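You operate a simulated robot arm through the tools that you are given. There is no shell and no other tool.

You run a simulated two-armed robot. Do the job below in one go: nothing can be reset, and whatever is moved stays where it is left.

## Task
Pick up the L card divider from the front of the table with one hand, pass it to the other hand and put it on the top of the yellow cart.

The check looks at the end state, three seconds after you hand in, the way a careful person would. Anything else that was tipped, shoved, dropped, spilled or broken makes it a failure.

## Robot
Two 7-joint arms with two-finger parallel grippers on one trunk, on a base that moves. Base frame: it is fixed to the floor where the robot stands at the start and does not move with it; the origin is under the middle of the robot, x ahead of it, y to its left, z up. Units: mm, rad, N and s.
The left shoulder is at the start at [70, 134, 951], the right one opposite. With the tool pointing down near the work surface each hand reaches from about 100 to 640 mm from the robot's upright axis, wherever it stands, measured 20 degrees to its own side. Places, roughly: card divider [1500, 1000, 500]; top of the yellow cart [2600, 3800, 800]. Payload 1.57 kg a hand.
The TCP of each hand is the grasp point between the finger pads, 30 mm short of the fingertips. In the tool frame z runs along the fingers and y along their closing line. The gripper opens to 80 mm. The fingers are 17 mm wide and 12 mm thick; the gripper's body (40 by 82 mm) begins 80 mm behind the TCP.
Orientation is told as [roll, pitch, yaw] about the base's x, y, z axes, in that order, counted from this pose: with the fingers straight down and closing along the base's y, the tool's x points along the base's -x, its y along +y and its z along -z.

## Interface
- The arms move only by the tool send_rows. It takes "left_rows", "right_rows" or both (then of equal length, played together; a hand with none holds still); each is a list that holds one entry, the list of rows, each a list of 7 numbers: the shift along the tool's x, y, z in units of 20 mm (1.0 is 20 mm), then the turn, a rotation vector about the tool's x, y, z in units of 4 degrees (1.0 is 4 degrees), then the closure, from 0 (fully open) to 1 (shut). In form: [[[x, y, z, rx, ry, rz, hand], ...]]. A call has 1 to 20 rows; each row shifts and turns the commanded pose from where the row before left it, along the tool's axes as they then stand. A call with a number of a shift or a turn outside -1 to 1 is refused whole. A row lasts 0.2 s, in which the tool goes at most 50 mm and 0.15 rad; a call with a longer step from one row to the next is refused whole, and so is a gripper value outside its range. Where a pose cannot be reached the arm comes as near as it can. A force on the tool above 40 N (or 10 N above the force at the start of the call, whichever is more), or a blocked arm, ends the call early, and 0.2 s more pass. Each finger travels about 153 mm/s and halts on what it meets, pressing with about 21 N; the grip force reading is that of the motor and also rises with nothing between the fingers. The clock runs only during rows and for 0.2 s after the last one: add rows that do not move to give the fingers time. It gives the time, the measured TCP pose, the force on the tool (base axes), the opening and the grip force at its end, in the units of the frame above (readings bear some noise), with the torque about the TCP (base axes, N m) and any sound that the robot's microphone picked up.
- Cameras (640 x 400 px; columns grow to the right, rows downward): "scene" is now at [135.4, 5, 1175.6]; the picture's right is [0.08, -1.00, 0.00], its down [-0.62, -0.05, -0.78] and it looks along [0.78, 0.06, -0.62] (base axes); focal length 258 px, centre (320, 200). "left" rides on the left gripper at [72, 7, -122] in its tool frame; the picture's right is [-0.09, 1.00, 0.00], its down [-0.84, -0.08, -0.54] and it looks along [-0.54, -0.05, 0.84] (tool axes); focal length 238 px, centre (320, 200). "right" rides on the right gripper at [72, -7, -122] in its tool frame; the picture's right is [0.09, 1.00, 0.00], its down [-0.84, 0.08, -0.54] and it looks along [-0.54, 0.05, 0.84] (tool axes); focal length 238 px, centre (320, 200).
- snapshot(camera): a new picture of that camera. No time passes.
- lift_body(by): slides the trunk up (or, below 0, down) by that many mm; the arms and the scene camera ride with it, the base frame stays. It gives what a move gives, with no picture.
- roll_base(legs): drives the robot by 1 to 6 legs, each [ahead, left, turn to the left] in mm, mm and rad, along the robot's own axes; the way and the turn of a leg run together, so that a leg with both is an arc; at most 1500 mm and 3.142 rad a leg. The arms and the cameras ride along, it lands a little off, and it stops where it bumps. It gives what a move gives.
- aim_head(pan, tilt): turns the head with the scene camera to pan (to the left, within 1.501 rad either way) and tilt (down, from -0.506 to 1.204), counted from straight ahead of the robot. It gives what a move gives.
- probe_pixels(camera, pixels): for up to 12 pixels [column, row] of the newest picture of that camera ("zoom" is the newest enlarged one), the place [x, y, z] in the base frame of the surface seen there, good to about 3 mm. No time passes.
- zoom(camera, box): a new picture of the part [left, top, right, bottom] of that camera's present view, enlarged. No time passes.
- job_done(): hands the job in; it is judged then, once.

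Open the grippers and draw the arms clear of the work before you hand the job in, unless the task says otherwise.

The tools are called after ">>>" as a command line: name --argument value ..., lists and objects as JSON in quotes. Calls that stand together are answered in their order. send_rows: Moves the arms, as the interface text tells. Its arguments: {"type":"object","properties":{"left_rows":{"type":"array"},"right_rows":{"type":"array"}},"required":[]} The other tools are called the same way: lift_body (by) moves the trunk up or down; roll_base (legs) drives the base; aim_head (pan, tilt) turns the head that bears the scene camera; snapshot (camera) takes a picture; probe_pixels (camera, pixels) gives the place of the surface under pixels of a picture; zoom (camera, box) takes an enlarged picture of a part of a camera's view; job_done () hands the job in.

At the start:

```text
time_s: 0.0
left_position: [402.3, 210.3, 858.6]
left_ee_rot: [0.0, 0.002, 0.001]
left_ft_force: [0.1, 0.1, -0.6]
left_torque: [-0.02, -0.01, 0.01]
left_width: 80.2
left_finger_force: 0.1
right_position: [434.2, -215.0, 880.9]
right_ee_rot: [-0.001, 0.0, 0.0]
right_ft_force: [0.5, 0.5, -0.2]
right_torque: [-0.03, 0.0, 0.03]
right_width: 80.0
right_finger_force: 0.0
trunk travel left (down, up): [-525.0, 415.0]
robot x, y, heading: [0.1, -1.2, -0.001]
head pan, tilt (commanded): [0.08, 0.674]
```

scene: 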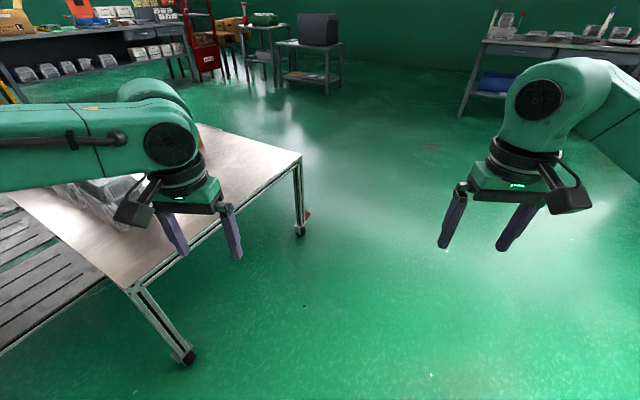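
right: 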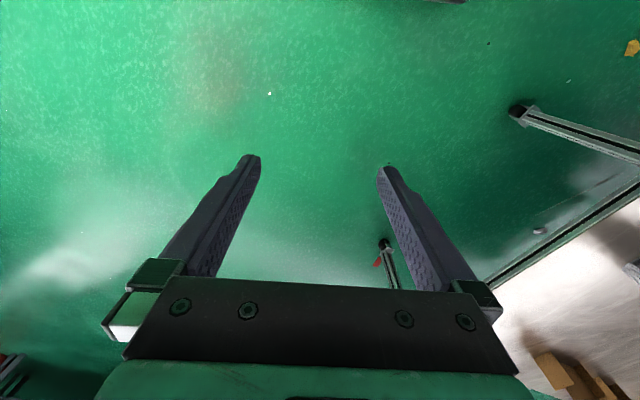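
left: 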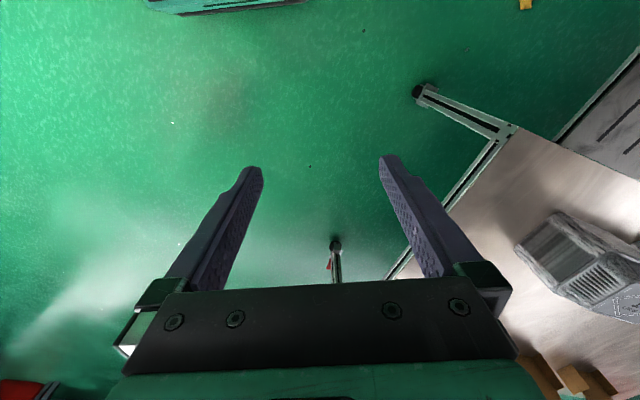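

The start view shows a table ahead-left (edge from about (130,290) to (300,155)); the left arm hides most of it. I'll pan the head left to see the table and look for the card divider and the yellow cart.

>>> aim_head --pan 0.6 --tilt 0.4

>>> snapshot --camera "scene"

```text
time_s: 0.9
left_position: [401.7, 211.6, 858.5]
left_ee_rot: [-0.001, 0.0, 0.001]
left_ft_force: [0.7, 0.6, -0.4]
left_torque: [-0.02, 0.03, 0.02]
left_width: 79.9
left_finger_force: 0.0
right_position: [434.0, -215.1, 881.5]
right_ee_rot: [0.0, -0.001, 0.0]
right_ft_force: [0.9, 0.1, -0.3]
right_torque: [0.0, 0.01, 0.02]
right_width: 80.0
right_finger_force: 0.1
trunk travel left (down, up): [-525.0, 415.0]
robot x, y, heading: [2.4, -1.1, 0.001]
head pan, tilt (commanded): [0.6, 0.4]
```

```text
taken
```

scene: 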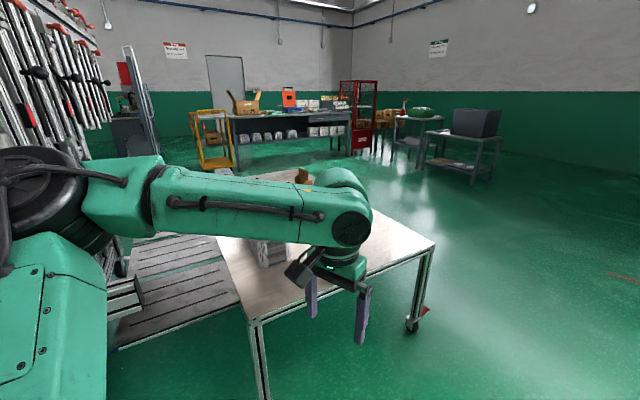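

The yellow cart shows at about (212,140), the table ahead-left, with its top mostly behind the left arm. I'll probe the table corners, cart and the visible objects.

>>> probe_pixels --camera "scene" --pixels '[[434, 243], [256, 315], [222, 240], [290, 290], [210, 117], [205, 140], [230, 165], [270, 250], [304, 176], [262, 178], [118, 340], [180, 270]]'

>>> zoom --camera "scene" --box '[160, 70, 320, 190]'

>>> zoom --camera "scene" --box '[200, 150, 440, 330]'

```text
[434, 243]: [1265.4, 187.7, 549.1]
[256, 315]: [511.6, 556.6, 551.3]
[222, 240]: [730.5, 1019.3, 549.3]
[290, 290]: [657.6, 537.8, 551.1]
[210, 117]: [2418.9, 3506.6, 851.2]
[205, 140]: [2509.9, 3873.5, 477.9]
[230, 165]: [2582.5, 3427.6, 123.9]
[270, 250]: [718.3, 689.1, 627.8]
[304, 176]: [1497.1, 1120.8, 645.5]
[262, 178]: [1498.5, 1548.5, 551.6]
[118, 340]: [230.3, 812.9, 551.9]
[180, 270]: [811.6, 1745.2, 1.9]
```

```text
3.33 times, centred on (240, 130) of scene
```

zoom: 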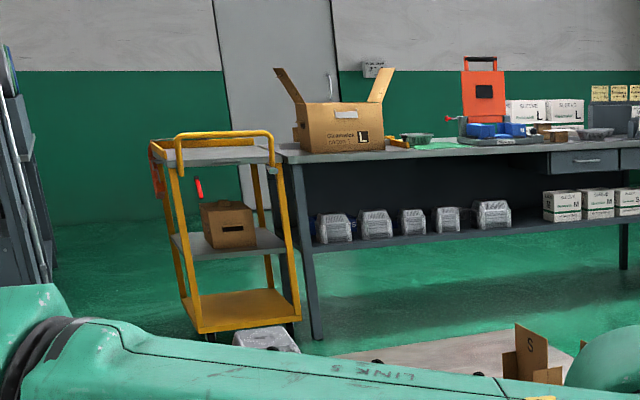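

```text
2.22 times, centred on (320, 240) of scene
```

zoom: 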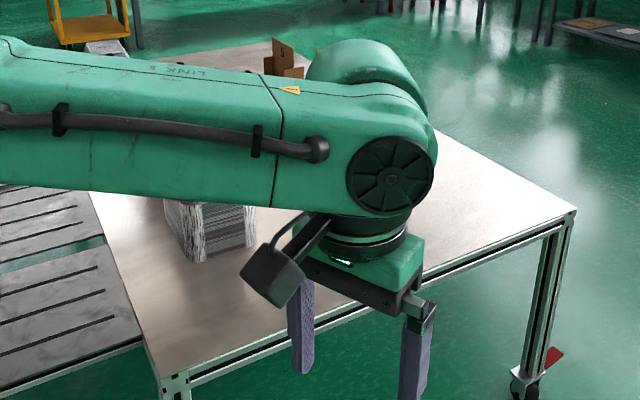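

The table top is at z≈550, its near edge running from (512,557) to (1265,188), and an "S" card stands near (1497,1120). Before driving around the table's right side I'll check the free floor to the right.

>>> aim_head --pan -0.3 --tilt 0.4

>>> snapshot --camera "scene"

```text
time_s: 2.1
left_position: [401.9, 211.5, 859.6]
left_ee_rot: [-0.001, 0.0, 0.001]
left_ft_force: [0.6, 0.0, -0.3]
left_torque: [-0.02, -0.02, -0.01]
left_width: 79.9
left_finger_force: 0.1
right_position: [433.8, -215.0, 880.1]
right_ee_rot: [-0.001, 0.0, 0.0]
right_ft_force: [0.1, -0.1, 0.1]
right_torque: [0.01, -0.02, 0.02]
right_width: 80.0
right_finger_force: 0.1
trunk travel left (down, up): [-525.0, 415.0]
robot x, y, heading: [2.5, -3.7, 0.002]
head pan, tilt (commanded): [-0.3, 0.4]
```

```text
taken
```

scene: 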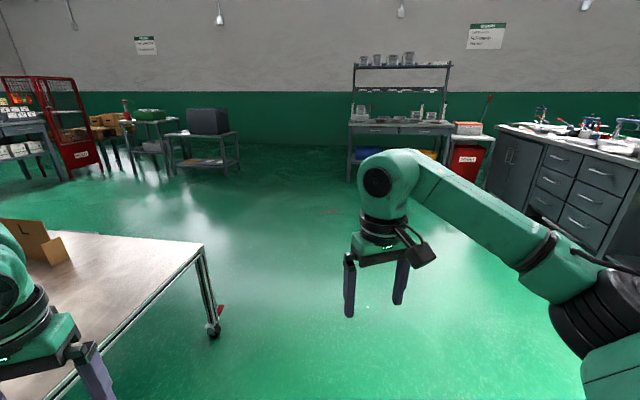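

The L divider shows at about (30,235) on the table; the floor between is free. I'll probe the L card, the table edge and obstacles, and zoom in.

>>> probe_pixels --camera "scene" --pixels '[[25, 235], [55, 250], [62, 262], [202, 244], [90, 235], [45, 255], [215, 330], [205, 160], [375, 150], [510, 190], [465, 165], [130, 145]]'

>>> zoom --camera "scene" --box '[0, 200, 160, 300]'

```text
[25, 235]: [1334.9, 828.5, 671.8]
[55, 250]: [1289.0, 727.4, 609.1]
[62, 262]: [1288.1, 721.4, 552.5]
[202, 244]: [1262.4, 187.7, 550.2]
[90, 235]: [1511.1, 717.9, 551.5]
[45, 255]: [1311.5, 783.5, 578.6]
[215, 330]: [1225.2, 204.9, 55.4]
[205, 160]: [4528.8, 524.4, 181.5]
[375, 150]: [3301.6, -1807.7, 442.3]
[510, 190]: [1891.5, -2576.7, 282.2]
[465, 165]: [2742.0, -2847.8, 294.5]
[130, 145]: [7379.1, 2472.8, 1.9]
```

```text
4.00 times, centred on (80, 250) of scene
```

zoom: 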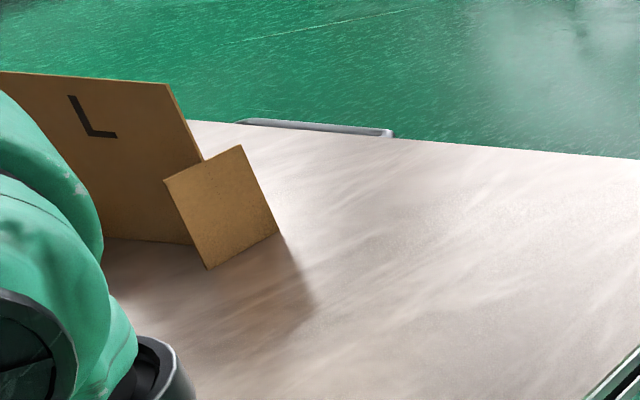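

The L divider (letter at (25,235)) stands around (1310,780), top near z≈690, with a small foot flap. The floor to the right is free, so I'll drive around the table's near-right corner, keeping about 600 mm off it, then look at the divider from the right side.

>>> roll_base --legs '[[0, -450, 0], [1500, 0, 0], [400, 0, 0]]'

>>> aim_head --pan 1.5 --tilt 0.4

>>> snapshot --camera "scene"

```text
time_s: 14.2
left_position: [2329.7, -239.3, 858.9]
left_ee_rot: [0.001, 0.001, 0.004]
left_ft_force: [0.2, -0.4, -0.2]
left_torque: [0.01, 0.02, 0.02]
left_width: 79.9
left_finger_force: 0.1
right_position: [2362.7, -665.5, 880.3]
right_ee_rot: [0.001, 0.0, 0.004]
right_ft_force: [-0.3, 0.0, 0.7]
right_torque: [0.05, 0.02, -0.02]
right_width: 80.2
right_finger_force: 0.1
trunk travel left (down, up): [-525.0, 415.0]
robot x, y, heading: [1927.0, -450.0, 0.005]
head pan, tilt (commanded): [-0.3, 0.4]
```

```text
time_s: 15.9
left_position: [2328.0, -238.4, 859.6]
left_ee_rot: [0.0, 0.001, 0.004]
left_ft_force: [0.2, -0.5, -0.1]
left_torque: [-0.03, 0.0, -0.01]
left_width: 79.9
left_finger_force: 0.1
right_position: [2363.7, -664.9, 880.5]
right_ee_rot: [0.001, -0.001, 0.003]
right_ft_force: [0.2, -0.2, 0.2]
right_torque: [-0.01, 0.01, -0.01]
right_width: 79.9
right_finger_force: 0.1
trunk travel left (down, up): [-525.0, 415.0]
robot x, y, heading: [1927.8, -449.5, 0.004]
head pan, tilt (commanded): [1.499, 0.4]
```

```text
taken
```

scene: 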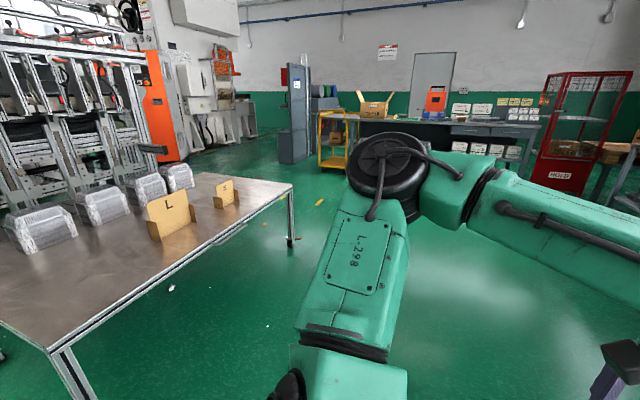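

Now the table's right side is visible: L divider at (170,215), S divider at (227,192), trays beyond. I'll zoom and probe the divider.

>>> zoom --camera "scene" --box '[130, 160, 258, 240]'

>>> probe_pixels --camera "scene" --pixels '[[50, 350], [290, 186], [230, 230], [170, 215], [150, 225], [195, 220], [227, 192], [331, 140], [333, 112], [330, 165], [293, 150], [400, 118]]'

```text
5.00 times, centred on (194, 200) of scene
```

zoom: 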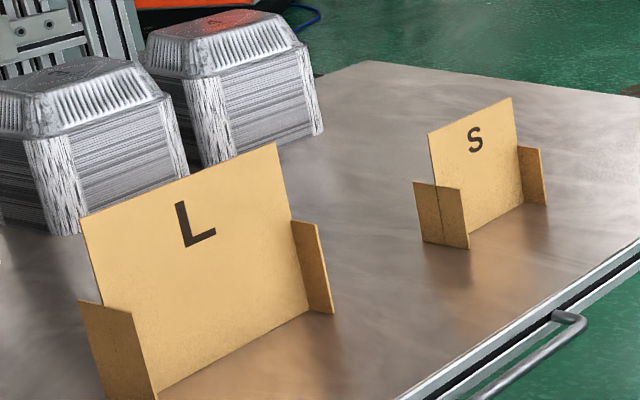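

```text
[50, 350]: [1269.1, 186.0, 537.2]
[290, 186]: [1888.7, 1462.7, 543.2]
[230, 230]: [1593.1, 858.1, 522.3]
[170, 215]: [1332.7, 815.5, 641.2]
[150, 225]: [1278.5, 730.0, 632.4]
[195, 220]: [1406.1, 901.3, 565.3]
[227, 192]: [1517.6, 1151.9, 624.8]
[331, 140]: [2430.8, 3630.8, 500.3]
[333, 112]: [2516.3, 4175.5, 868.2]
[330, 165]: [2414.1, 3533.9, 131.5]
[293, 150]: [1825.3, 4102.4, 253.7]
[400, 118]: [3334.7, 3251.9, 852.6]
```

The L divider is a vertical panel with a cross flap at each end. I'll probe its corners on the zoomed picture.

>>> probe_pixels --camera "zoom" --pixels '[[90, 225], [270, 152], [180, 190], [155, 380], [300, 305], [312, 225], [325, 305], [90, 310], [130, 320], [148, 390], [200, 300], [240, 200]]'

```text
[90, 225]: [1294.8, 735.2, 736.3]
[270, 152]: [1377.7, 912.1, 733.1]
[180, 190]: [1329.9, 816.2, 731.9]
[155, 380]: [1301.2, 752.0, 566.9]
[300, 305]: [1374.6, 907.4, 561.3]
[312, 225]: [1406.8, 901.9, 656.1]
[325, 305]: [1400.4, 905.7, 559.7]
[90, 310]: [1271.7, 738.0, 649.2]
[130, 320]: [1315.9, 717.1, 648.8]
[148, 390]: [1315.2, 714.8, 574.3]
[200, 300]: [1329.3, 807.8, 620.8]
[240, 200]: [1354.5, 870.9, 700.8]
```

The panel spans about (1290,727) to (1380,915), z 551 to ~735, parallel to the table's right edge and 214 mm in from it. I'll turn in place to face that edge square on (heading ≈2.69) and shift to a standoff in front of the divider.

>>> roll_base --legs '[[0, 0, 2.69], [370, -885, 0]]'

>>> aim_head --pan 0.0 --tilt 0.6

>>> snapshot --camera "scene"

```text
time_s: 27.2
left_position: [1514.7, 477.5, 859.5]
left_ee_rot: [0.0, 0.002, 2.703]
left_ft_force: [-0.4, 1.6, -0.3]
left_torque: [-0.03, 0.0, -0.03]
left_width: 80.0
left_finger_force: 0.1
right_position: [1668.4, 876.1, 880.9]
right_ee_rot: [0.001, 0.0, 2.703]
right_ft_force: [-0.5, 0.1, 0.2]
right_torque: [-0.01, 0.0, 0.0]
right_width: 80.0
right_finger_force: 0.3
trunk travel left (down, up): [-525.0, 415.0]
robot x, y, heading: [1971.4, 496.3, 2.704]
head pan, tilt (commanded): [1.499, 0.4]
```

```text
time_s: 28.8
left_position: [1514.5, 478.2, 859.8]
left_ee_rot: [0.0, 0.0, 2.702]
left_ft_force: [0.2, -0.7, 0.0]
left_torque: [-0.03, -0.03, 0.0]
left_width: 79.8
left_finger_force: 0.0
right_position: [1668.1, 875.3, 881.4]
right_ee_rot: [0.0, 0.001, 2.701]
right_ft_force: [-0.2, -0.5, 0.1]
right_torque: [0.04, 0.0, -0.01]
right_width: 80.0
right_finger_force: 0.0
trunk travel left (down, up): [-525.0, 415.0]
robot x, y, heading: [1969.5, 496.2, 2.703]
head pan, tilt (commanded): [0.0, 0.6]
```

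```text
taken
```

scene: 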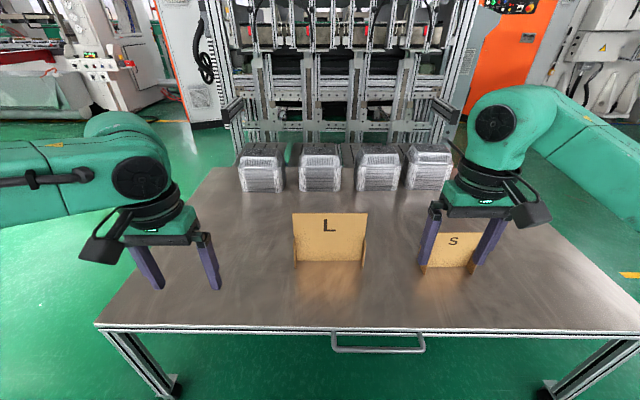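

The L divider stands straight ahead at (330,240), parallel to the table edge; the right gripper is over the S card in view. I'll zoom and probe the L divider again from here.

>>> zoom --camera "scene" --box '[270, 190, 398, 270]'

>>> probe_pixels --camera "zoom" --pixels '[[120, 118], [300, 115], [485, 118], [140, 250], [470, 250], [140, 340], [470, 340], [300, 335], [125, 365], [475, 365], [490, 240], [110, 240]]'

```text
5.00 times, centred on (334, 230) of scene
```

zoom: 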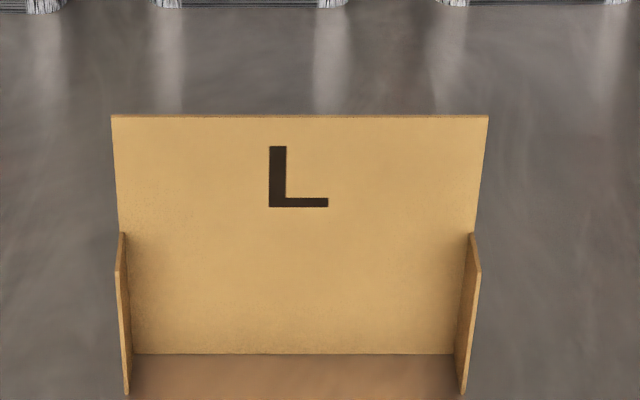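

```text
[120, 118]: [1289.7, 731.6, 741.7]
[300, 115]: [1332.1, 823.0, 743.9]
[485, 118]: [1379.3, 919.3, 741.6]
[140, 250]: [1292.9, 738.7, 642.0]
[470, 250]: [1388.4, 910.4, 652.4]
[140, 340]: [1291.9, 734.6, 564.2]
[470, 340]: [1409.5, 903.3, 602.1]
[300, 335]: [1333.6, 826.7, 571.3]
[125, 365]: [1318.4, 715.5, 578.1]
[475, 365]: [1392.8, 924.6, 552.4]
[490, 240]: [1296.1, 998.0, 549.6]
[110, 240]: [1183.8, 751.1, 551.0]
```

The panel runs from (1288,728) to (1381,922), top z≈742, about 715 mm ahead of my axis. Before closing in to roughly 560 mm I'll look down to see the base's footprint relative to the table edge and its handle.

>>> aim_head --pan 0.0 --tilt 1.2

>>> snapshot --camera "scene"

```text
time_s: 29.8
left_position: [1515.4, 476.7, 858.8]
left_ee_rot: [0.0, 0.001, 2.7]
left_ft_force: [0.7, -0.8, 0.8]
left_torque: [0.01, 0.0, -0.01]
left_width: 79.9
left_finger_force: 0.1
right_position: [1667.2, 877.2, 881.4]
right_ee_rot: [0.0, 0.0, 2.7]
right_ft_force: [0.5, 0.3, -0.4]
right_torque: [0.0, 0.02, -0.02]
right_width: 80.0
right_finger_force: 0.0
trunk travel left (down, up): [-525.0, 415.0]
robot x, y, heading: [1969.8, 495.3, 2.703]
head pan, tilt (commanded): [0.0, 1.201]
```

```text
taken
```

scene: 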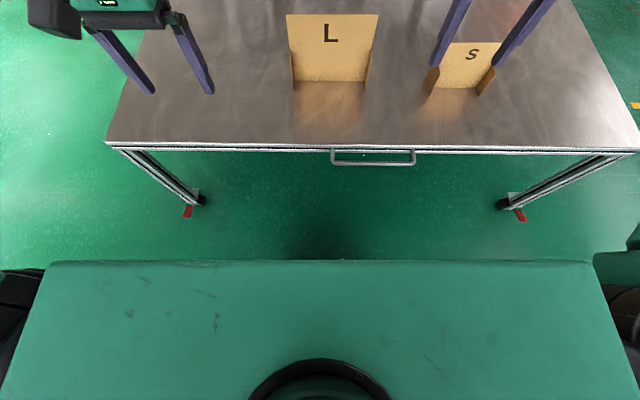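

>>> probe_pixels --camera "scene" --pixels '[[320, 262], [320, 300], [100, 265], [560, 265], [373, 162], [335, 150], [300, 235], [320, 255], [200, 300], [450, 300]]'

```text
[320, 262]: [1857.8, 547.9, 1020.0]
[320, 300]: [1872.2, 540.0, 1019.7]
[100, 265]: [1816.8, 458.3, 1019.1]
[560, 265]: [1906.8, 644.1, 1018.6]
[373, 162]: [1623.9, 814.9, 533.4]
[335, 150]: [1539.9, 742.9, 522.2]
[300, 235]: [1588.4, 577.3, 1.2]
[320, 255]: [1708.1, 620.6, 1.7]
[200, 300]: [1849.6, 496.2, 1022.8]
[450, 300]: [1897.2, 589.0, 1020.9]
```

The trunk front is only ~124 mm ahead of the axis, bare floor is visible to within 290 mm, and the table handle (373,162) is at 449 mm ahead. Driving 145 mm forward and 29 mm right leaves the handle at ~304 mm, so that is clear; then I'll recheck.

>>> roll_base --legs '[[145, -29, 0]]'

>>> snapshot --camera "scene"

```text
time_s: 31.2
left_position: [1397.2, 564.3, 859.8]
left_ee_rot: [0.0, 0.0, 2.705]
left_ft_force: [0.2, 0.5, 0.1]
left_torque: [0.0, -0.02, 0.03]
left_width: 80.1
left_finger_force: 0.0
right_position: [1547.5, 964.2, 879.4]
right_ee_rot: [-0.001, -0.002, 2.703]
right_ft_force: [-0.4, 0.1, -0.4]
right_torque: [-0.03, -0.03, 0.03]
right_width: 79.8
right_finger_force: 0.1
trunk travel left (down, up): [-525.0, 415.0]
robot x, y, heading: [1848.5, 584.0, 2.706]
head pan, tilt (commanded): [0.0, 1.201]
```

```text
taken
```

scene: 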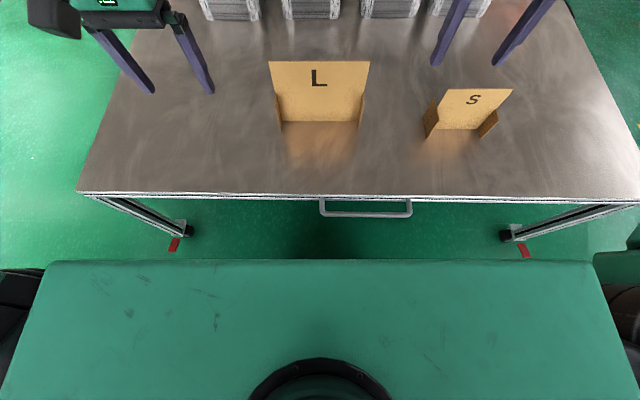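

The robot is now at (1848,584), with the panel 568 mm ahead and centred within 3 mm. I'll turn both hands in place about their fingers' axis, left by −90° and right by +90° yaw, so their closing lines match the panel's normal and the cameras face outward.

>>> send_rows --left_rows '[[[0, 0, 0, 0, 0, 1, 0], [0, 0, 0, 0, 0, 1, 0], [0, 0, 0, 0, 0, 1, 0], [0, 0, 0, 0, 0, 1, 0], [0, 0, 0, 0, 0, 1, 0], [0, 0, 0, 0, 0, 1, 0], [0, 0, 0, 0, 0, 1, 0], [0, 0, 0, 0, 0, 1, 0], [0, 0, 0, 0, 0, 1, 0], [0, 0, 0, 0, 0, 1, 0], [0, 0, 0, 0, 0, 1, 0], [0, 0, 0, 0, 0, 1, 0], [0, 0, 0, 0, 0, 1, 0], [0, 0, 0, 0, 0, 1, 0], [0, 0, 0, 0, 0, 1, 0], [0, 0, 0, 0, 0, 1, 0], [0, 0, 0, 0, 0, 1, 0], [0, 0, 0, 0, 0, 1, 0], [0, 0, 0, 0, 0, 1, 0], [0, 0, 0, 0, 0, 1, 0]]]' --right_rows '[[[0, 0, 0, 0, 0, -1, 0], [0, 0, 0, 0, 0, -1, 0], [0, 0, 0, 0, 0, -1, 0], [0, 0, 0, 0, 0, -1, 0], [0, 0, 0, 0, 0, -1, 0], [0, 0, 0, 0, 0, -1, 0], [0, 0, 0, 0, 0, -1, 0], [0, 0, 0, 0, 0, -1, 0], [0, 0, 0, 0, 0, -1, 0], [0, 0, 0, 0, 0, -1, 0], [0, 0, 0, 0, 0, -1, 0], [0, 0, 0, 0, 0, -1, 0], [0, 0, 0, 0, 0, -1, 0], [0, 0, 0, 0, 0, -1, 0], [0, 0, 0, 0, 0, -1, 0], [0, 0, 0, 0, 0, -1, 0], [0, 0, 0, 0, 0, -1, 0], [0, 0, 0, 0, 0, -1, 0], [0, 0, 0, 0, 0, -1, 0], [0, 0, 0, 0, 0, -1, 0]]]'

>>> snapshot --camera "scene"

```text
time_s: 35.4
left_position: [1396.6, 565.6, 859.3]
left_ee_rot: [0.0, 0.001, 1.308]
left_ft_force: [0.4, 0.7, -0.3]
left_torque: [0.02, 0.02, -0.01]
left_width: 80.1
left_finger_force: 0.0
right_position: [1635.1, 760.3, 872.0]
right_ee_rot: [-0.003, 0.0, -2.185]
right_ft_force: [0.6, 0.6, -0.3]
right_torque: [0.01, 0.0, -0.03]
right_width: 80.1
right_finger_force: 0.0
right hand out of reach, approached as far as the arm can: row 7, 8, 9, 10, 11, 12, 13, 14, 15, 16, 17, 18, 19, 20
trunk travel left (down, up): [-525.0, 415.0]
robot x, y, heading: [1851.2, 586.1, 2.707]
head pan, tilt (commanded): [0.0, 1.201]
```

```text
taken
```

scene: 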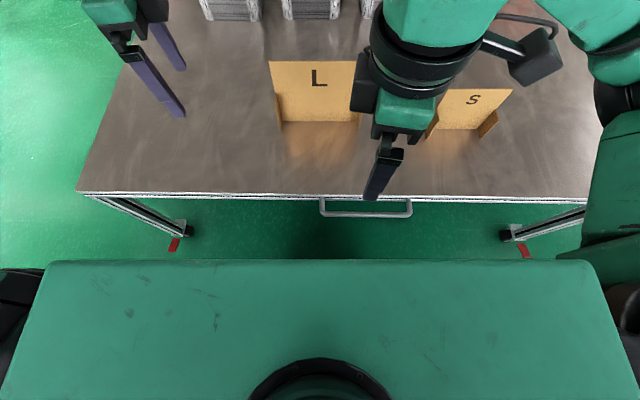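

The left hand turned well (yaw 1.308) and the right reached the yaw but was dragged to (1635,760), out of reach at that spot. I'll undo the right hand's turn and see whether it returns to its starting pose.

>>> send_rows --right_rows '[[[0, 0, 0, 0, 0, 1, 0], [0, 0, 0, 0, 0, 1, 0], [0, 0, 0, 0, 0, 1, 0], [0, 0, 0, 0, 0, 1, 0], [0, 0, 0, 0, 0, 1, 0], [0, 0, 0, 0, 0, 1, 0], [0, 0, 0, 0, 0, 1, 0], [0, 0, 0, 0, 0, 1, 0], [0, 0, 0, 0, 0, 1, 0], [0, 0, 0, 0, 0, 1, 0]]]'

>>> snapshot --camera "scene"

```text
time_s: 37.6
left_position: [1395.6, 564.3, 860.3]
left_ee_rot: [0.002, -0.001, 1.309]
left_ft_force: [-0.2, -0.7, 0.1]
left_torque: [0.0, 0.0, 0.0]
left_width: 79.9
left_finger_force: 0.0
right_position: [1635.7, 762.1, 873.8]
right_ee_rot: [-0.002, 0.001, -2.883]
right_ft_force: [0.6, 0.0, 0.1]
right_torque: [0.0, 0.03, 0.01]
right_width: 79.9
right_finger_force: 0.0
trunk travel left (down, up): [-525.0, 415.0]
robot x, y, heading: [1850.9, 586.7, 2.703]
head pan, tilt (commanded): [0.0, 1.201]
```

```text
taken
```

scene: 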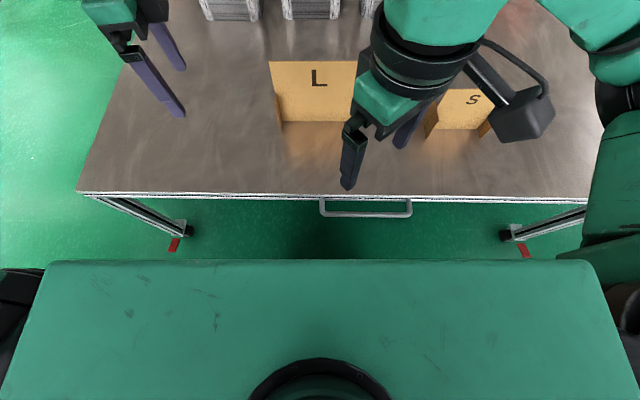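

The command restarts from the measured pose, so the right hand kept its new place (269 mm ahead, 67 mm right) and turned freely. I'll turn it back to square and move it forward ~140 mm at the same height (fingertips z≈844, well above the cards).

>>> send_rows --right_rows '[[[0, 0, 0, 0, 0, 1, 0], [0, 0, 0, 0, 0, 1, 0], [0, 0, 0, 0, 0, 1, 0], [0, 0, 0, 0, 0, 1, 0], [0, 0, 0, 0, 0, 1, 0], [0, 0, 0, 0, 0, 1, 0], [0, 0, 0, 0, 0, 1, 0], [0, 0, 0, 0, 0, 1, 0], [0, 0, 0, 0, 0, 1, 0], [0, 0, 0, 0, 0, 1, 0], [-1, 0, 0, 0, 0, 0, 0], [-1, 0, 0, 0, 0, 0, 0], [-1, 0, 0, 0, 0, 0, 0], [-1, 0, 0, 0, 0, 0, 0], [-1, 0, 0, 0, 0, 0, 0], [-1, 0, 0, 0, 0, 0, 0], [-1, 0, 0, 0, 0, 0, 0]]]'

>>> snapshot --camera "scene"

```text
time_s: 41.2
left_position: [1396.2, 565.1, 860.5]
left_ee_rot: [0.0, 0.002, 1.309]
left_ft_force: [0.4, 0.3, -0.3]
left_torque: [0.0, 0.01, -0.01]
left_width: 79.9
left_finger_force: 0.1
right_position: [1508.0, 821.8, 872.6]
right_ee_rot: [0.001, -0.001, 2.704]
right_ft_force: [-0.1, 0.1, -0.4]
right_torque: [-0.03, -0.01, -0.02]
right_width: 79.9
right_finger_force: 0.0
trunk travel left (down, up): [-525.0, 415.0]
robot x, y, heading: [1850.1, 588.5, 2.703]
head pan, tilt (commanded): [0.0, 1.201]
```

```text
taken
```

scene: 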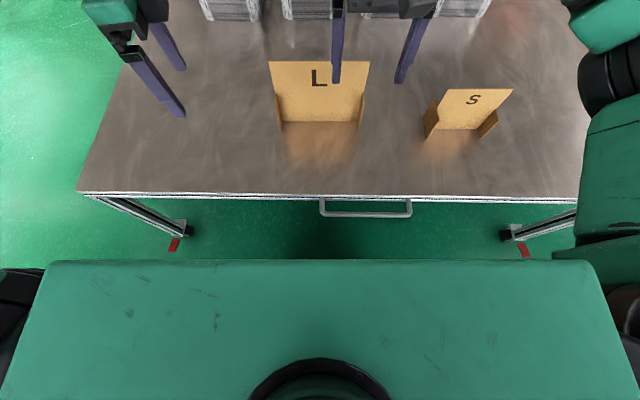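

The right hand now sits at 409 mm ahead, 66 mm right, yaw square. I'll retry the +yaw turn here, 12 rows, watching for any out-of-reach notice.

>>> send_rows --right_rows '[[[0, 0, 0, 0, 0, -1, 0], [0, 0, 0, 0, 0, -1, 0], [0, 0, 0, 0, 0, -1, 0], [0, 0, 0, 0, 0, -1, 0], [0, 0, 0, 0, 0, -1, 0], [0, 0, 0, 0, 0, -1, 0], [0, 0, 0, 0, 0, -1, 0], [0, 0, 0, 0, 0, -1, 0], [0, 0, 0, 0, 0, -1, 0], [0, 0, 0, 0, 0, -1, 0], [0, 0, 0, 0, 0, -1, 0], [0, 0, 0, 0, 0, -1, 0]]]'

```text
time_s: 43.8
left_position: [1397.0, 566.2, 859.8]
left_ee_rot: [0.001, -0.001, 1.31]
left_ft_force: [1.0, 0.1, 0.6]
left_torque: [0.03, 0.0, 0.0]
left_width: 80.0
left_finger_force: 0.0
right_position: [1507.5, 821.3, 872.1]
right_ee_rot: [0.001, 0.0, -2.739]
right_ft_force: [0.4, -0.3, -0.4]
right_torque: [0.01, 0.01, 0.02]
right_width: 80.1
right_finger_force: 0.0
trunk travel left (down, up): [-525.0, 415.0]
robot x, y, heading: [1848.0, 586.6, 2.703]
head pan, tilt (commanded): [0.0, 1.201]
```

No reach trouble this time (yaw −2.739). I'll finish the right hand's turn to −2.016, and finish the left's turn from 1.310 to 1.126.

>>> send_rows --left_rows '[[[0, 0, 0, 0, 0, 0.88, 0], [0, 0, 0, 0, 0, 0.88, 0], [0, 0, 0, 0, 0, 0.88, 0], [0, 0, 0, 0, 0, 0, 0], [0, 0, 0, 0, 0, 0, 0], [0, 0, 0, 0, 0, 0, 0], [0, 0, 0, 0, 0, 0, 0], [0, 0, 0, 0, 0, 0, 0], [0, 0, 0, 0, 0, 0, 0], [0, 0, 0, 0, 0, 0, 0], [0, 0, 0, 0, 0, 0, 0]]]' --right_rows '[[[0, 0, 0, 0, 0, -1, 0], [0, 0, 0, 0, 0, -1, 0], [0, 0, 0, 0, 0, -1, 0], [0, 0, 0, 0, 0, -1, 0], [0, 0, 0, 0, 0, -1, 0], [0, 0, 0, 0, 0, -1, 0], [0, 0, 0, 0, 0, -1, 0], [0, 0, 0, 0, 0, -1, 0], [0, 0, 0, 0, 0, -1, 0], [0, 0, 0, 0, 0, -1, 0], [0, 0, 0, 0, 0, -0.35, 0]]]'

>>> snapshot --camera "scene"

>>> snapshot --camera "left"

>>> snapshot --camera "right"

```text
time_s: 46.2
left_position: [1395.9, 564.4, 859.3]
left_ee_rot: [0.0, 0.001, 1.125]
left_ft_force: [-0.2, 1.2, -0.5]
left_torque: [0.0, -0.01, 0.0]
left_width: 79.9
left_finger_force: 0.2
right_position: [1520.0, 816.2, 870.9]
right_ee_rot: [-0.001, 0.0, -2.651]
right_ft_force: [0.1, -0.6, -0.2]
right_torque: [-0.01, -0.04, -0.03]
right_width: 80.0
right_finger_force: 0.0
right hand out of reach, approached as far as the arm can: row 1, 2, 3, 4, 5, 6, 7, 8, 9, 10, 11
trunk travel left (down, up): [-525.0, 415.0]
robot x, y, heading: [1849.7, 585.0, 2.704]
head pan, tilt (commanded): [0.0, 1.201]
```

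```text
taken
```

scene: 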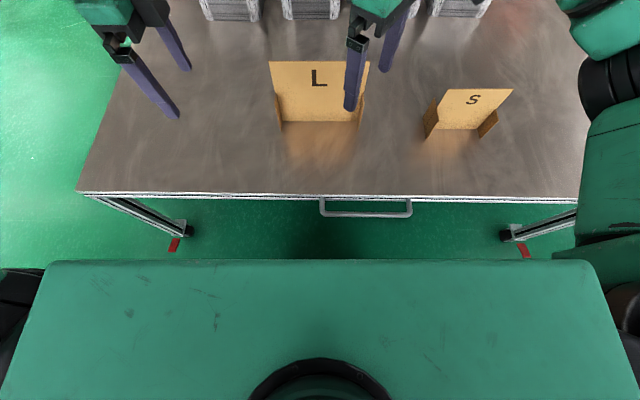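

```text
taken
```

left: 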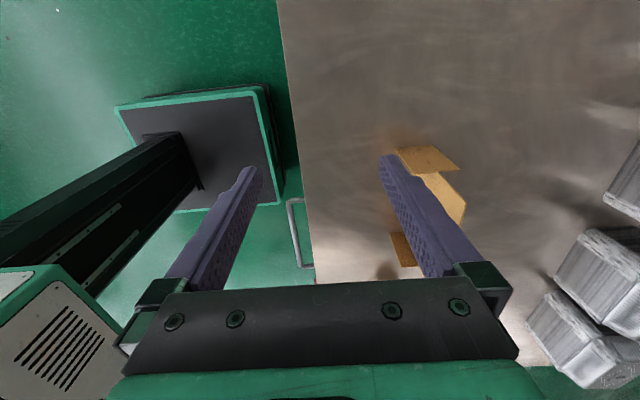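

```text
taken
```

right: 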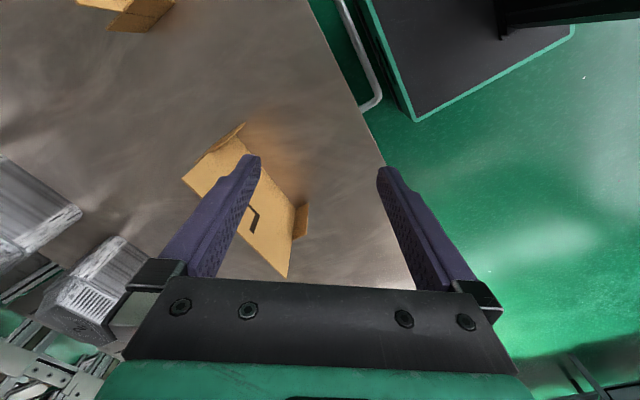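

The right arm sticks near yaw +50° in this elbow posture, while the left turned −90° easily. Since a parallel gripper is symmetric, I'll turn the right hand the other way (toward −90°) instead.

>>> send_rows --right_rows '[[[0, 0, 0, 0, 0, 1, 0], [0, 0, 0, 0, 0, 1, 0], [0, 0, 0, 0, 0, 1, 0], [0, 0, 0, 0, 0, 1, 0], [0, 0, 0, 0, 0, 1, 0], [0, 0, 0, 0, 0, 1, 0], [0, 0, 0, 0, 0, 1, 0], [0, 0, 0, 0, 0, 1, 0], [0, 0, 0, 0, 0, 1, 0], [0, 0, 0, 0, 0, 1, 0], [0, 0, 0, 0, 0, 1, 0], [0, 0, 0, 0, 0, 1, 0], [0, 0, 0, 0, 0, 1, 0], [0, 0, 0, 0, 0, 1, 0], [0, 0, 0, 0, 0, 1, 0], [0, 0, 0, 0, 0, 1, 0], [0, 0, 0, 0, 0, 1, 0], [0, 0, 0, 0, 0, 1, 0], [0, 0, 0, 0, 0, 1, 0], [0, 0, 0, 0, 0, 1, 0]]]'

```text
time_s: 50.4
left_position: [1396.1, 565.5, 859.1]
left_ee_rot: [0.0, 0.001, 1.123]
left_ft_force: [-0.7, -0.2, -0.4]
left_torque: [0.02, -0.03, -0.02]
left_width: 80.2
left_finger_force: 0.1
right_position: [1521.0, 816.8, 873.6]
right_ee_rot: [0.002, -0.001, 2.237]
right_ft_force: [0.2, -0.1, 0.1]
right_torque: [-0.03, -0.02, 0.0]
right_width: 80.1
right_finger_force: 0.0
trunk travel left (down, up): [-525.0, 415.0]
robot x, y, heading: [1846.9, 586.1, 2.706]
head pan, tilt (commanded): [0.0, 1.201]
```

The right hand turned to 2.237 with no trouble. I'll go on to the panel-aligned yaw 1.126 (about 16 more rows).

>>> send_rows --right_rows '[[[0, 0, 0, 0, 0, 1, 0], [0, 0, 0, 0, 0, 1, 0], [0, 0, 0, 0, 0, 1, 0], [0, 0, 0, 0, 0, 1, 0], [0, 0, 0, 0, 0, 1, 0], [0, 0, 0, 0, 0, 1, 0], [0, 0, 0, 0, 0, 1, 0], [0, 0, 0, 0, 0, 1, 0], [0, 0, 0, 0, 0, 1, 0], [0, 0, 0, 0, 0, 1, 0], [0, 0, 0, 0, 0, 1, 0], [0, 0, 0, 0, 0, 1, 0], [0, 0, 0, 0, 0, 1, 0], [0, 0, 0, 0, 0, 1, 0], [0, 0, 0, 0, 0, 1, 0], [0, 0, 0, 0, 0, 0.9, 0]]]'

>>> snapshot --camera "scene"

>>> snapshot --camera "right"

```text
time_s: 53.8
left_position: [1395.8, 565.0, 859.8]
left_ee_rot: [0.001, 0.0, 1.124]
left_ft_force: [-0.3, -0.4, -0.7]
left_torque: [0.02, -0.04, 0.01]
left_width: 80.2
left_finger_force: 0.0
right_position: [1519.8, 817.0, 870.0]
right_ee_rot: [0.001, 0.001, 1.125]
right_ft_force: [0.1, 0.2, -0.1]
right_torque: [-0.02, -0.01, -0.04]
right_width: 79.8
right_finger_force: 0.0
trunk travel left (down, up): [-525.0, 415.0]
robot x, y, heading: [1847.4, 586.1, 2.703]
head pan, tilt (commanded): [0.0, 1.201]
```

```text
taken
```

scene: 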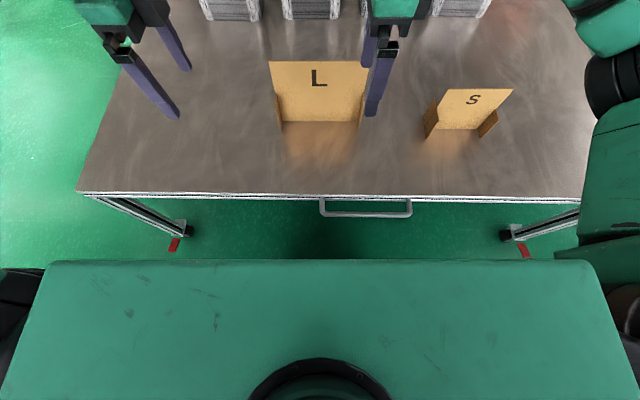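

```text
taken
```

right: 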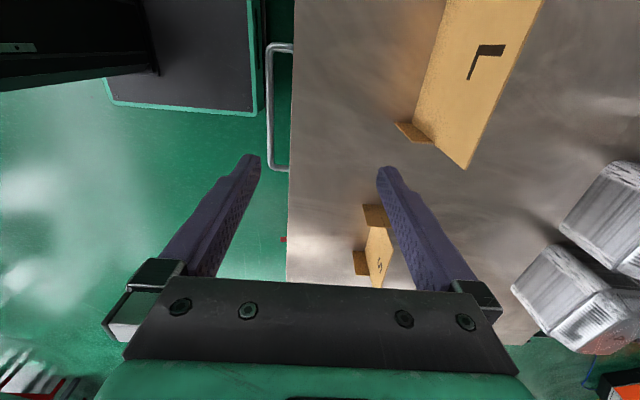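

Both hands now align with the panel's normal. Tilting the head up a bit to see both grippers and gauge the size of the camera boxes, which matter for the two hands being side by side.

>>> aim_head --pan 0.0 --tilt 0.75

>>> snapshot --camera "scene"

```text
time_s: 54.7
left_position: [1396.6, 564.3, 859.4]
left_ee_rot: [-0.001, -0.001, 1.124]
left_ft_force: [0.3, -0.3, 0.4]
left_torque: [-0.01, 0.01, -0.03]
left_width: 80.1
left_finger_force: 0.1
right_position: [1521.1, 816.1, 869.7]
right_ee_rot: [0.002, -0.002, 1.127]
right_ft_force: [-0.7, 0.2, 0.5]
right_torque: [-0.02, 0.02, 0.01]
right_width: 79.8
right_finger_force: 0.0
trunk travel left (down, up): [-525.0, 415.0]
robot x, y, heading: [1851.9, 586.4, 2.709]
head pan, tilt (commanded): [0.0, 0.75]
```

```text
taken
```

scene: 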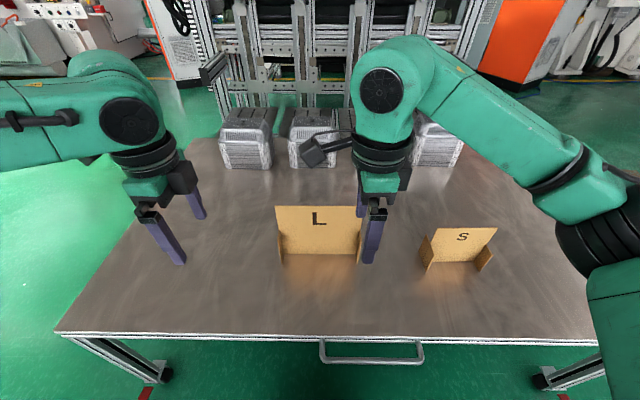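

The right camera box shows at (315,152) on a bracket left of the right wrist. I'll zoom and probe its extents along with the wrist outlines.

>>> zoom --camera "scene" --box '[270, 100, 430, 200]'

>>> probe_pixels --camera "scene" --pixels '[[304, 150], [312, 162], [322, 165], [318, 142], [340, 148], [345, 134], [355, 160], [410, 160], [362, 180], [395, 180], [118, 165], [175, 155]]'

```text
4.00 times, centred on (350, 150) of scene
```

zoom: 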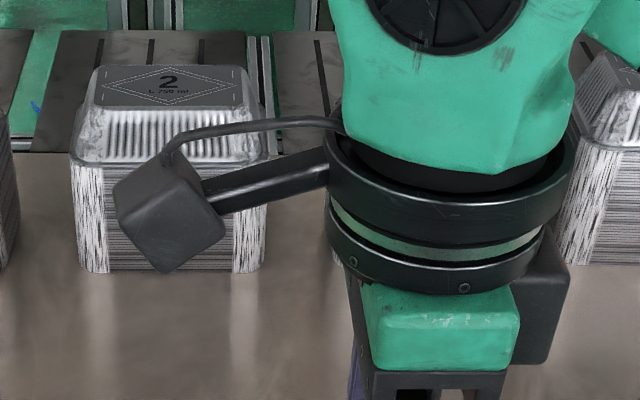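

```text
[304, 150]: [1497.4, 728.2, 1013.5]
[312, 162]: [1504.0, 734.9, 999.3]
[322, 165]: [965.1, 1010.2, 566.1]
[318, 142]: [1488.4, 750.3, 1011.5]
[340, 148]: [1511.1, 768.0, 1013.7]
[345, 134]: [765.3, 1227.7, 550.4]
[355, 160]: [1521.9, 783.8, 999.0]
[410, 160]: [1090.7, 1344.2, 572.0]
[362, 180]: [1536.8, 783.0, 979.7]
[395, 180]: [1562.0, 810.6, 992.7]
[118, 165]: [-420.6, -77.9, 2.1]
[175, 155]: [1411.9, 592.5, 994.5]
```

The right camera box reaches ~90 mm to the left of its gripper and the wrist ring is ~48 mm in radius, so the hands need ≥150 mm spacing: left grips the panel's left end (+85 mm), right takes the right end later. I'll move the left hand above the panel's left end at (1297,748) and shift the right hand 80 mm to the right out of the way.

>>> send_rows --left_rows '[[[0, 0, 0, 0, 0, 0, 0], [0, 0, 0, 0, 0, 0, 0], [-0.6115, 0.8395, 0, 0, 0, 0, 0], [-0.6115, 0.8395, 0, 0, 0, 0, 0], [-0.6115, 0.8395, 0, 0, 0, 0, 0], [-0.6115, 0.8395, 0, 0, 0, 0, 0], [-0.6115, 0.8395, 0, 0, 0, 0, 0], [-0.6115, 0.8395, 0, 0, 0, 0, 0], [-0.6115, 0.8395, 0, 0, 0, 0, 0], [-0.6115, 0.8395, 0, 0, 0, 0, 0], [-0.6115, 0.8395, 0, 0, 0, 0, 0], [-0.6115, 0.8395, 0, 0, 0, 0, 0], [0, 0, 0, 0, 0, 0, 0]]]' --right_rows '[[[-1, 0, 0, 0, 0, 0, 0], [-1, 0, 0, 0, 0, 0, 0], [-1, 0, 0, 0, 0, 0, 0], [-1, 0, 0, 0, 0, 0, 0], [0, 0, 0, 0, 0, 0, 0], [0, 0, 0, 0, 0, 0, 0], [0, 0, 0, 0, 0, 0, 0], [0, 0, 0, 0, 0, 0, 0], [0, 0, 0, 0, 0, 0, 0], [0, 0, 0, 0, 0, 0, 0], [0, 0, 0, 0, 0, 0, 0], [0, 0, 0, 0, 0, 0, 0], [0, 0, 0, 0, 0, 0, 0]]]'

>>> snapshot --camera "scene"

>>> snapshot --camera "left"

```text
time_s: 57.5
left_position: [1330.9, 684.6, 854.4]
left_ee_rot: [-0.001, 0.001, 1.124]
left_ft_force: [-1.2, -0.1, 0.0]
left_torque: [0.03, 0.0, -0.01]
left_width: 79.8
left_finger_force: 0.0
left hand out of reach, approached as far as the arm can: row 9, 10, 11, 12
right_position: [1555.3, 888.5, 872.0]
right_ee_rot: [0.002, 0.0, 1.127]
right_ft_force: [-0.5, 0.5, 0.3]
right_torque: [0.03, -0.02, 0.02]
right_width: 80.1
right_finger_force: 0.1
trunk travel left (down, up): [-525.0, 415.0]
robot x, y, heading: [1851.0, 587.1, 2.704]
head pan, tilt (commanded): [0.0, 0.75]
```

```text
taken
```

scene: 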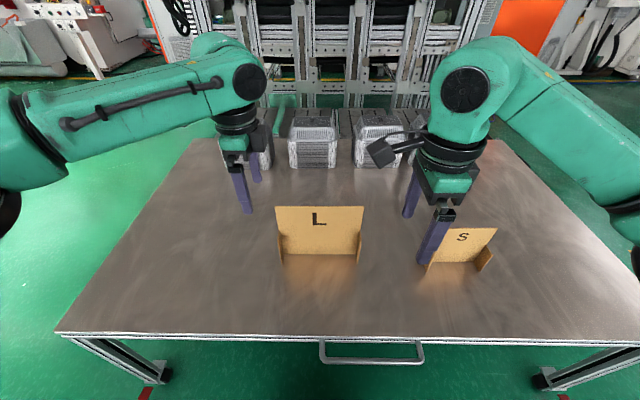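

```text
taken
```

left: 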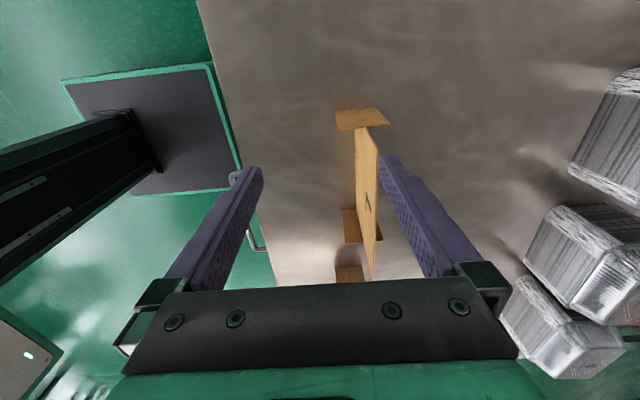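

The left hand stopped at (1331,685), about 512 mm ahead, short of the panel. The left view shows my own base's rim near (215,110) beside the table edge; I'll probe it to see how much nearer the robot could stand.

>>> probe_pixels --camera "left" --pixels '[[214, 70], [238, 170], [180, 100], [200, 130], [222, 60], [240, 180], [262, 245], [366, 150], [375, 250], [350, 115], [150, 120], [210, 185]]'

```text
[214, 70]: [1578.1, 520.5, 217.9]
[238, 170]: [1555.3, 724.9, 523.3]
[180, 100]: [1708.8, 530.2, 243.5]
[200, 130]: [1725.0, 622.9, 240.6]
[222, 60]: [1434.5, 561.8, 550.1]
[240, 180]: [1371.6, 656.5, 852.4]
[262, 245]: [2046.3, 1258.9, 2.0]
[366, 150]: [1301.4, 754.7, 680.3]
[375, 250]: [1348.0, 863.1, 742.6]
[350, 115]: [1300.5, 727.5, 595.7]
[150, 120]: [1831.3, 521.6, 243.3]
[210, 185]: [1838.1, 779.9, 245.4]
```

My base top is at z≈243 with its front ~220 mm ahead, so it slides under the table (top underside ~500); only the torso (124 mm ahead) matters. I'll pull the left hand back 100 mm, then roll 100 mm forward so the panel is at a comfortable ~468 mm.

>>> send_rows --left_rows '[[[0, -1, 0, 0, 0, 0, 0], [0, -1, 0, 0, 0, 0, 0], [0, -1, 0, 0, 0, 0, 0], [0, -1, 0, 0, 0, 0, 0], [0, -1, 0, 0, 0, 0, 0], [0, 0, 0, 0, 0, 0, 0]]]'

>>> aim_head --pan 0.0 --tilt 1.2

>>> snapshot --camera "left"

>>> snapshot --camera "right"

```text
time_s: 58.9
left_position: [1419.9, 638.7, 854.0]
left_ee_rot: [-0.001, 0.001, 1.124]
left_ft_force: [0.5, -0.2, -0.4]
left_torque: [-0.01, 0.03, 0.06]
left_width: 79.9
left_finger_force: 0.1
right_position: [1555.4, 889.2, 871.2]
right_ee_rot: [0.001, 0.0, 1.127]
right_ft_force: [0.7, 0.9, 0.5]
right_torque: [-0.01, -0.01, -0.01]
right_width: 80.0
right_finger_force: 0.1
trunk travel left (down, up): [-525.0, 415.0]
robot x, y, heading: [1849.7, 586.9, 2.706]
head pan, tilt (commanded): [0.0, 0.75]
```

```text
time_s: 59.8
left_position: [1421.5, 639.2, 853.7]
left_ee_rot: [0.001, 0.0, 1.124]
left_ft_force: [-0.3, 0.0, 0.3]
left_torque: [0.0, 0.01, 0.02]
left_width: 80.1
left_finger_force: 0.1
right_position: [1554.7, 888.5, 870.4]
right_ee_rot: [0.001, 0.001, 1.128]
right_ft_force: [-0.5, -0.1, -0.9]
right_torque: [-0.02, 0.0, 0.02]
right_width: 80.0
right_finger_force: 0.0
trunk travel left (down, up): [-525.0, 415.0]
robot x, y, heading: [1850.9, 584.2, 2.703]
head pan, tilt (commanded): [0.0, 1.201]
```

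```text
taken
```

left: 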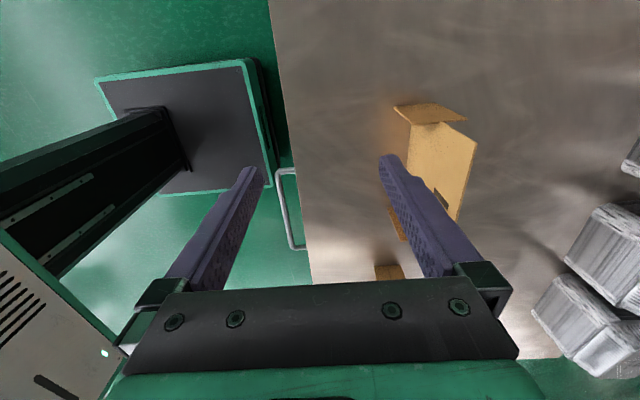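

```text
taken
```

right: 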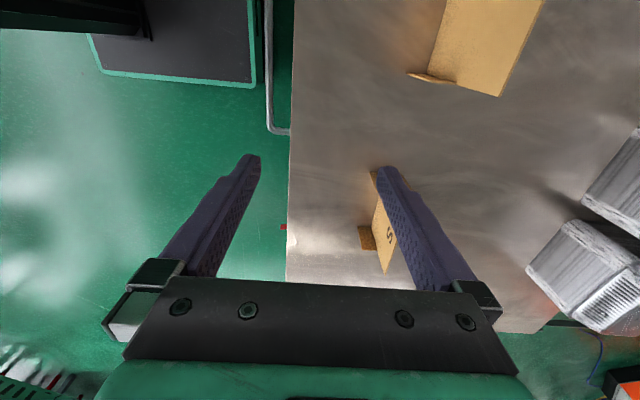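

The left view shows the base platform edge (240,65)-(275,180), column front at about (180,150), and the torso box at lower left. I'll probe these for clearance against the handle before rolling forward.

>>> probe_pixels --camera "left" --pixels '[[241, 80], [255, 130], [262, 100], [185, 160], [160, 112], [100, 350], [30, 300], [285, 172], [292, 245], [278, 60], [60, 240], [130, 330]]'

```text
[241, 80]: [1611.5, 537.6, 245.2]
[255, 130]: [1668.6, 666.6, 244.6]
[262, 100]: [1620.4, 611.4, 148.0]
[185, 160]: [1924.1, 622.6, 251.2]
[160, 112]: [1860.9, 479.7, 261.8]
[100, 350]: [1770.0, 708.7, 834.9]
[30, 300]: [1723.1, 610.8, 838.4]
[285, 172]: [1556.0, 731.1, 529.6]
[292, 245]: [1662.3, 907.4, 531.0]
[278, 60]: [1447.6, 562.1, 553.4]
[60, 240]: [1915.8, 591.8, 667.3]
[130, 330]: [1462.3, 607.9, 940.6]
```

The torso front is 127 mm ahead and the handle ~304 mm, so rolling 100 mm forward leaves ~77 mm clearance. Driving forward and looking again.

>>> roll_base --legs '[[100, 0, 0]]'

>>> aim_head --pan 0.0 --tilt 0.95

>>> snapshot --camera "scene"

>>> snapshot --camera "left"

```text
time_s: 60.9
left_position: [1331.3, 680.9, 853.9]
left_ee_rot: [0.0, -0.001, 1.125]
left_ft_force: [-0.2, 1.0, -0.3]
left_torque: [0.0, -0.03, 0.02]
left_width: 79.7
left_finger_force: 0.1
right_position: [1466.7, 931.5, 871.4]
right_ee_rot: [0.002, 0.001, 1.127]
right_ft_force: [-0.2, 0.1, 0.0]
right_torque: [-0.02, -0.02, 0.01]
right_width: 80.1
right_finger_force: 0.1
trunk travel left (down, up): [-525.0, 415.0]
robot x, y, heading: [1758.6, 626.4, 2.701]
head pan, tilt (commanded): [0.0, 1.201]
```

```text
time_s: 61.7
left_position: [1331.4, 680.9, 854.6]
left_ee_rot: [0.0, 0.0, 1.125]
left_ft_force: [0.6, 0.0, -0.2]
left_torque: [0.01, 0.05, -0.01]
left_width: 80.3
left_finger_force: 0.1
right_position: [1466.1, 931.2, 871.7]
right_ee_rot: [0.003, 0.0, 1.13]
right_ft_force: [-0.4, 0.2, 0.1]
right_torque: [-0.04, -0.01, -0.02]
right_width: 79.9
right_finger_force: 0.0
trunk travel left (down, up): [-525.0, 415.0]
robot x, y, heading: [1763.6, 625.7, 2.705]
head pan, tilt (commanded): [0.0, 0.949]
```

```text
taken
```

scene: 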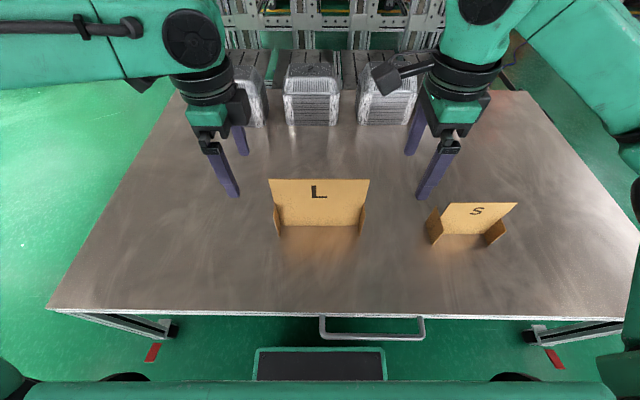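

```text
taken
```

left: 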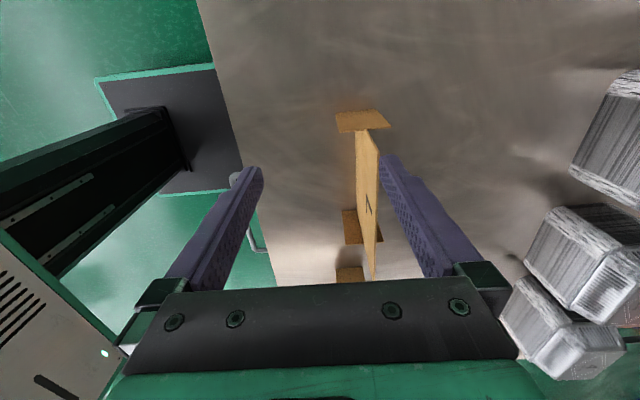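

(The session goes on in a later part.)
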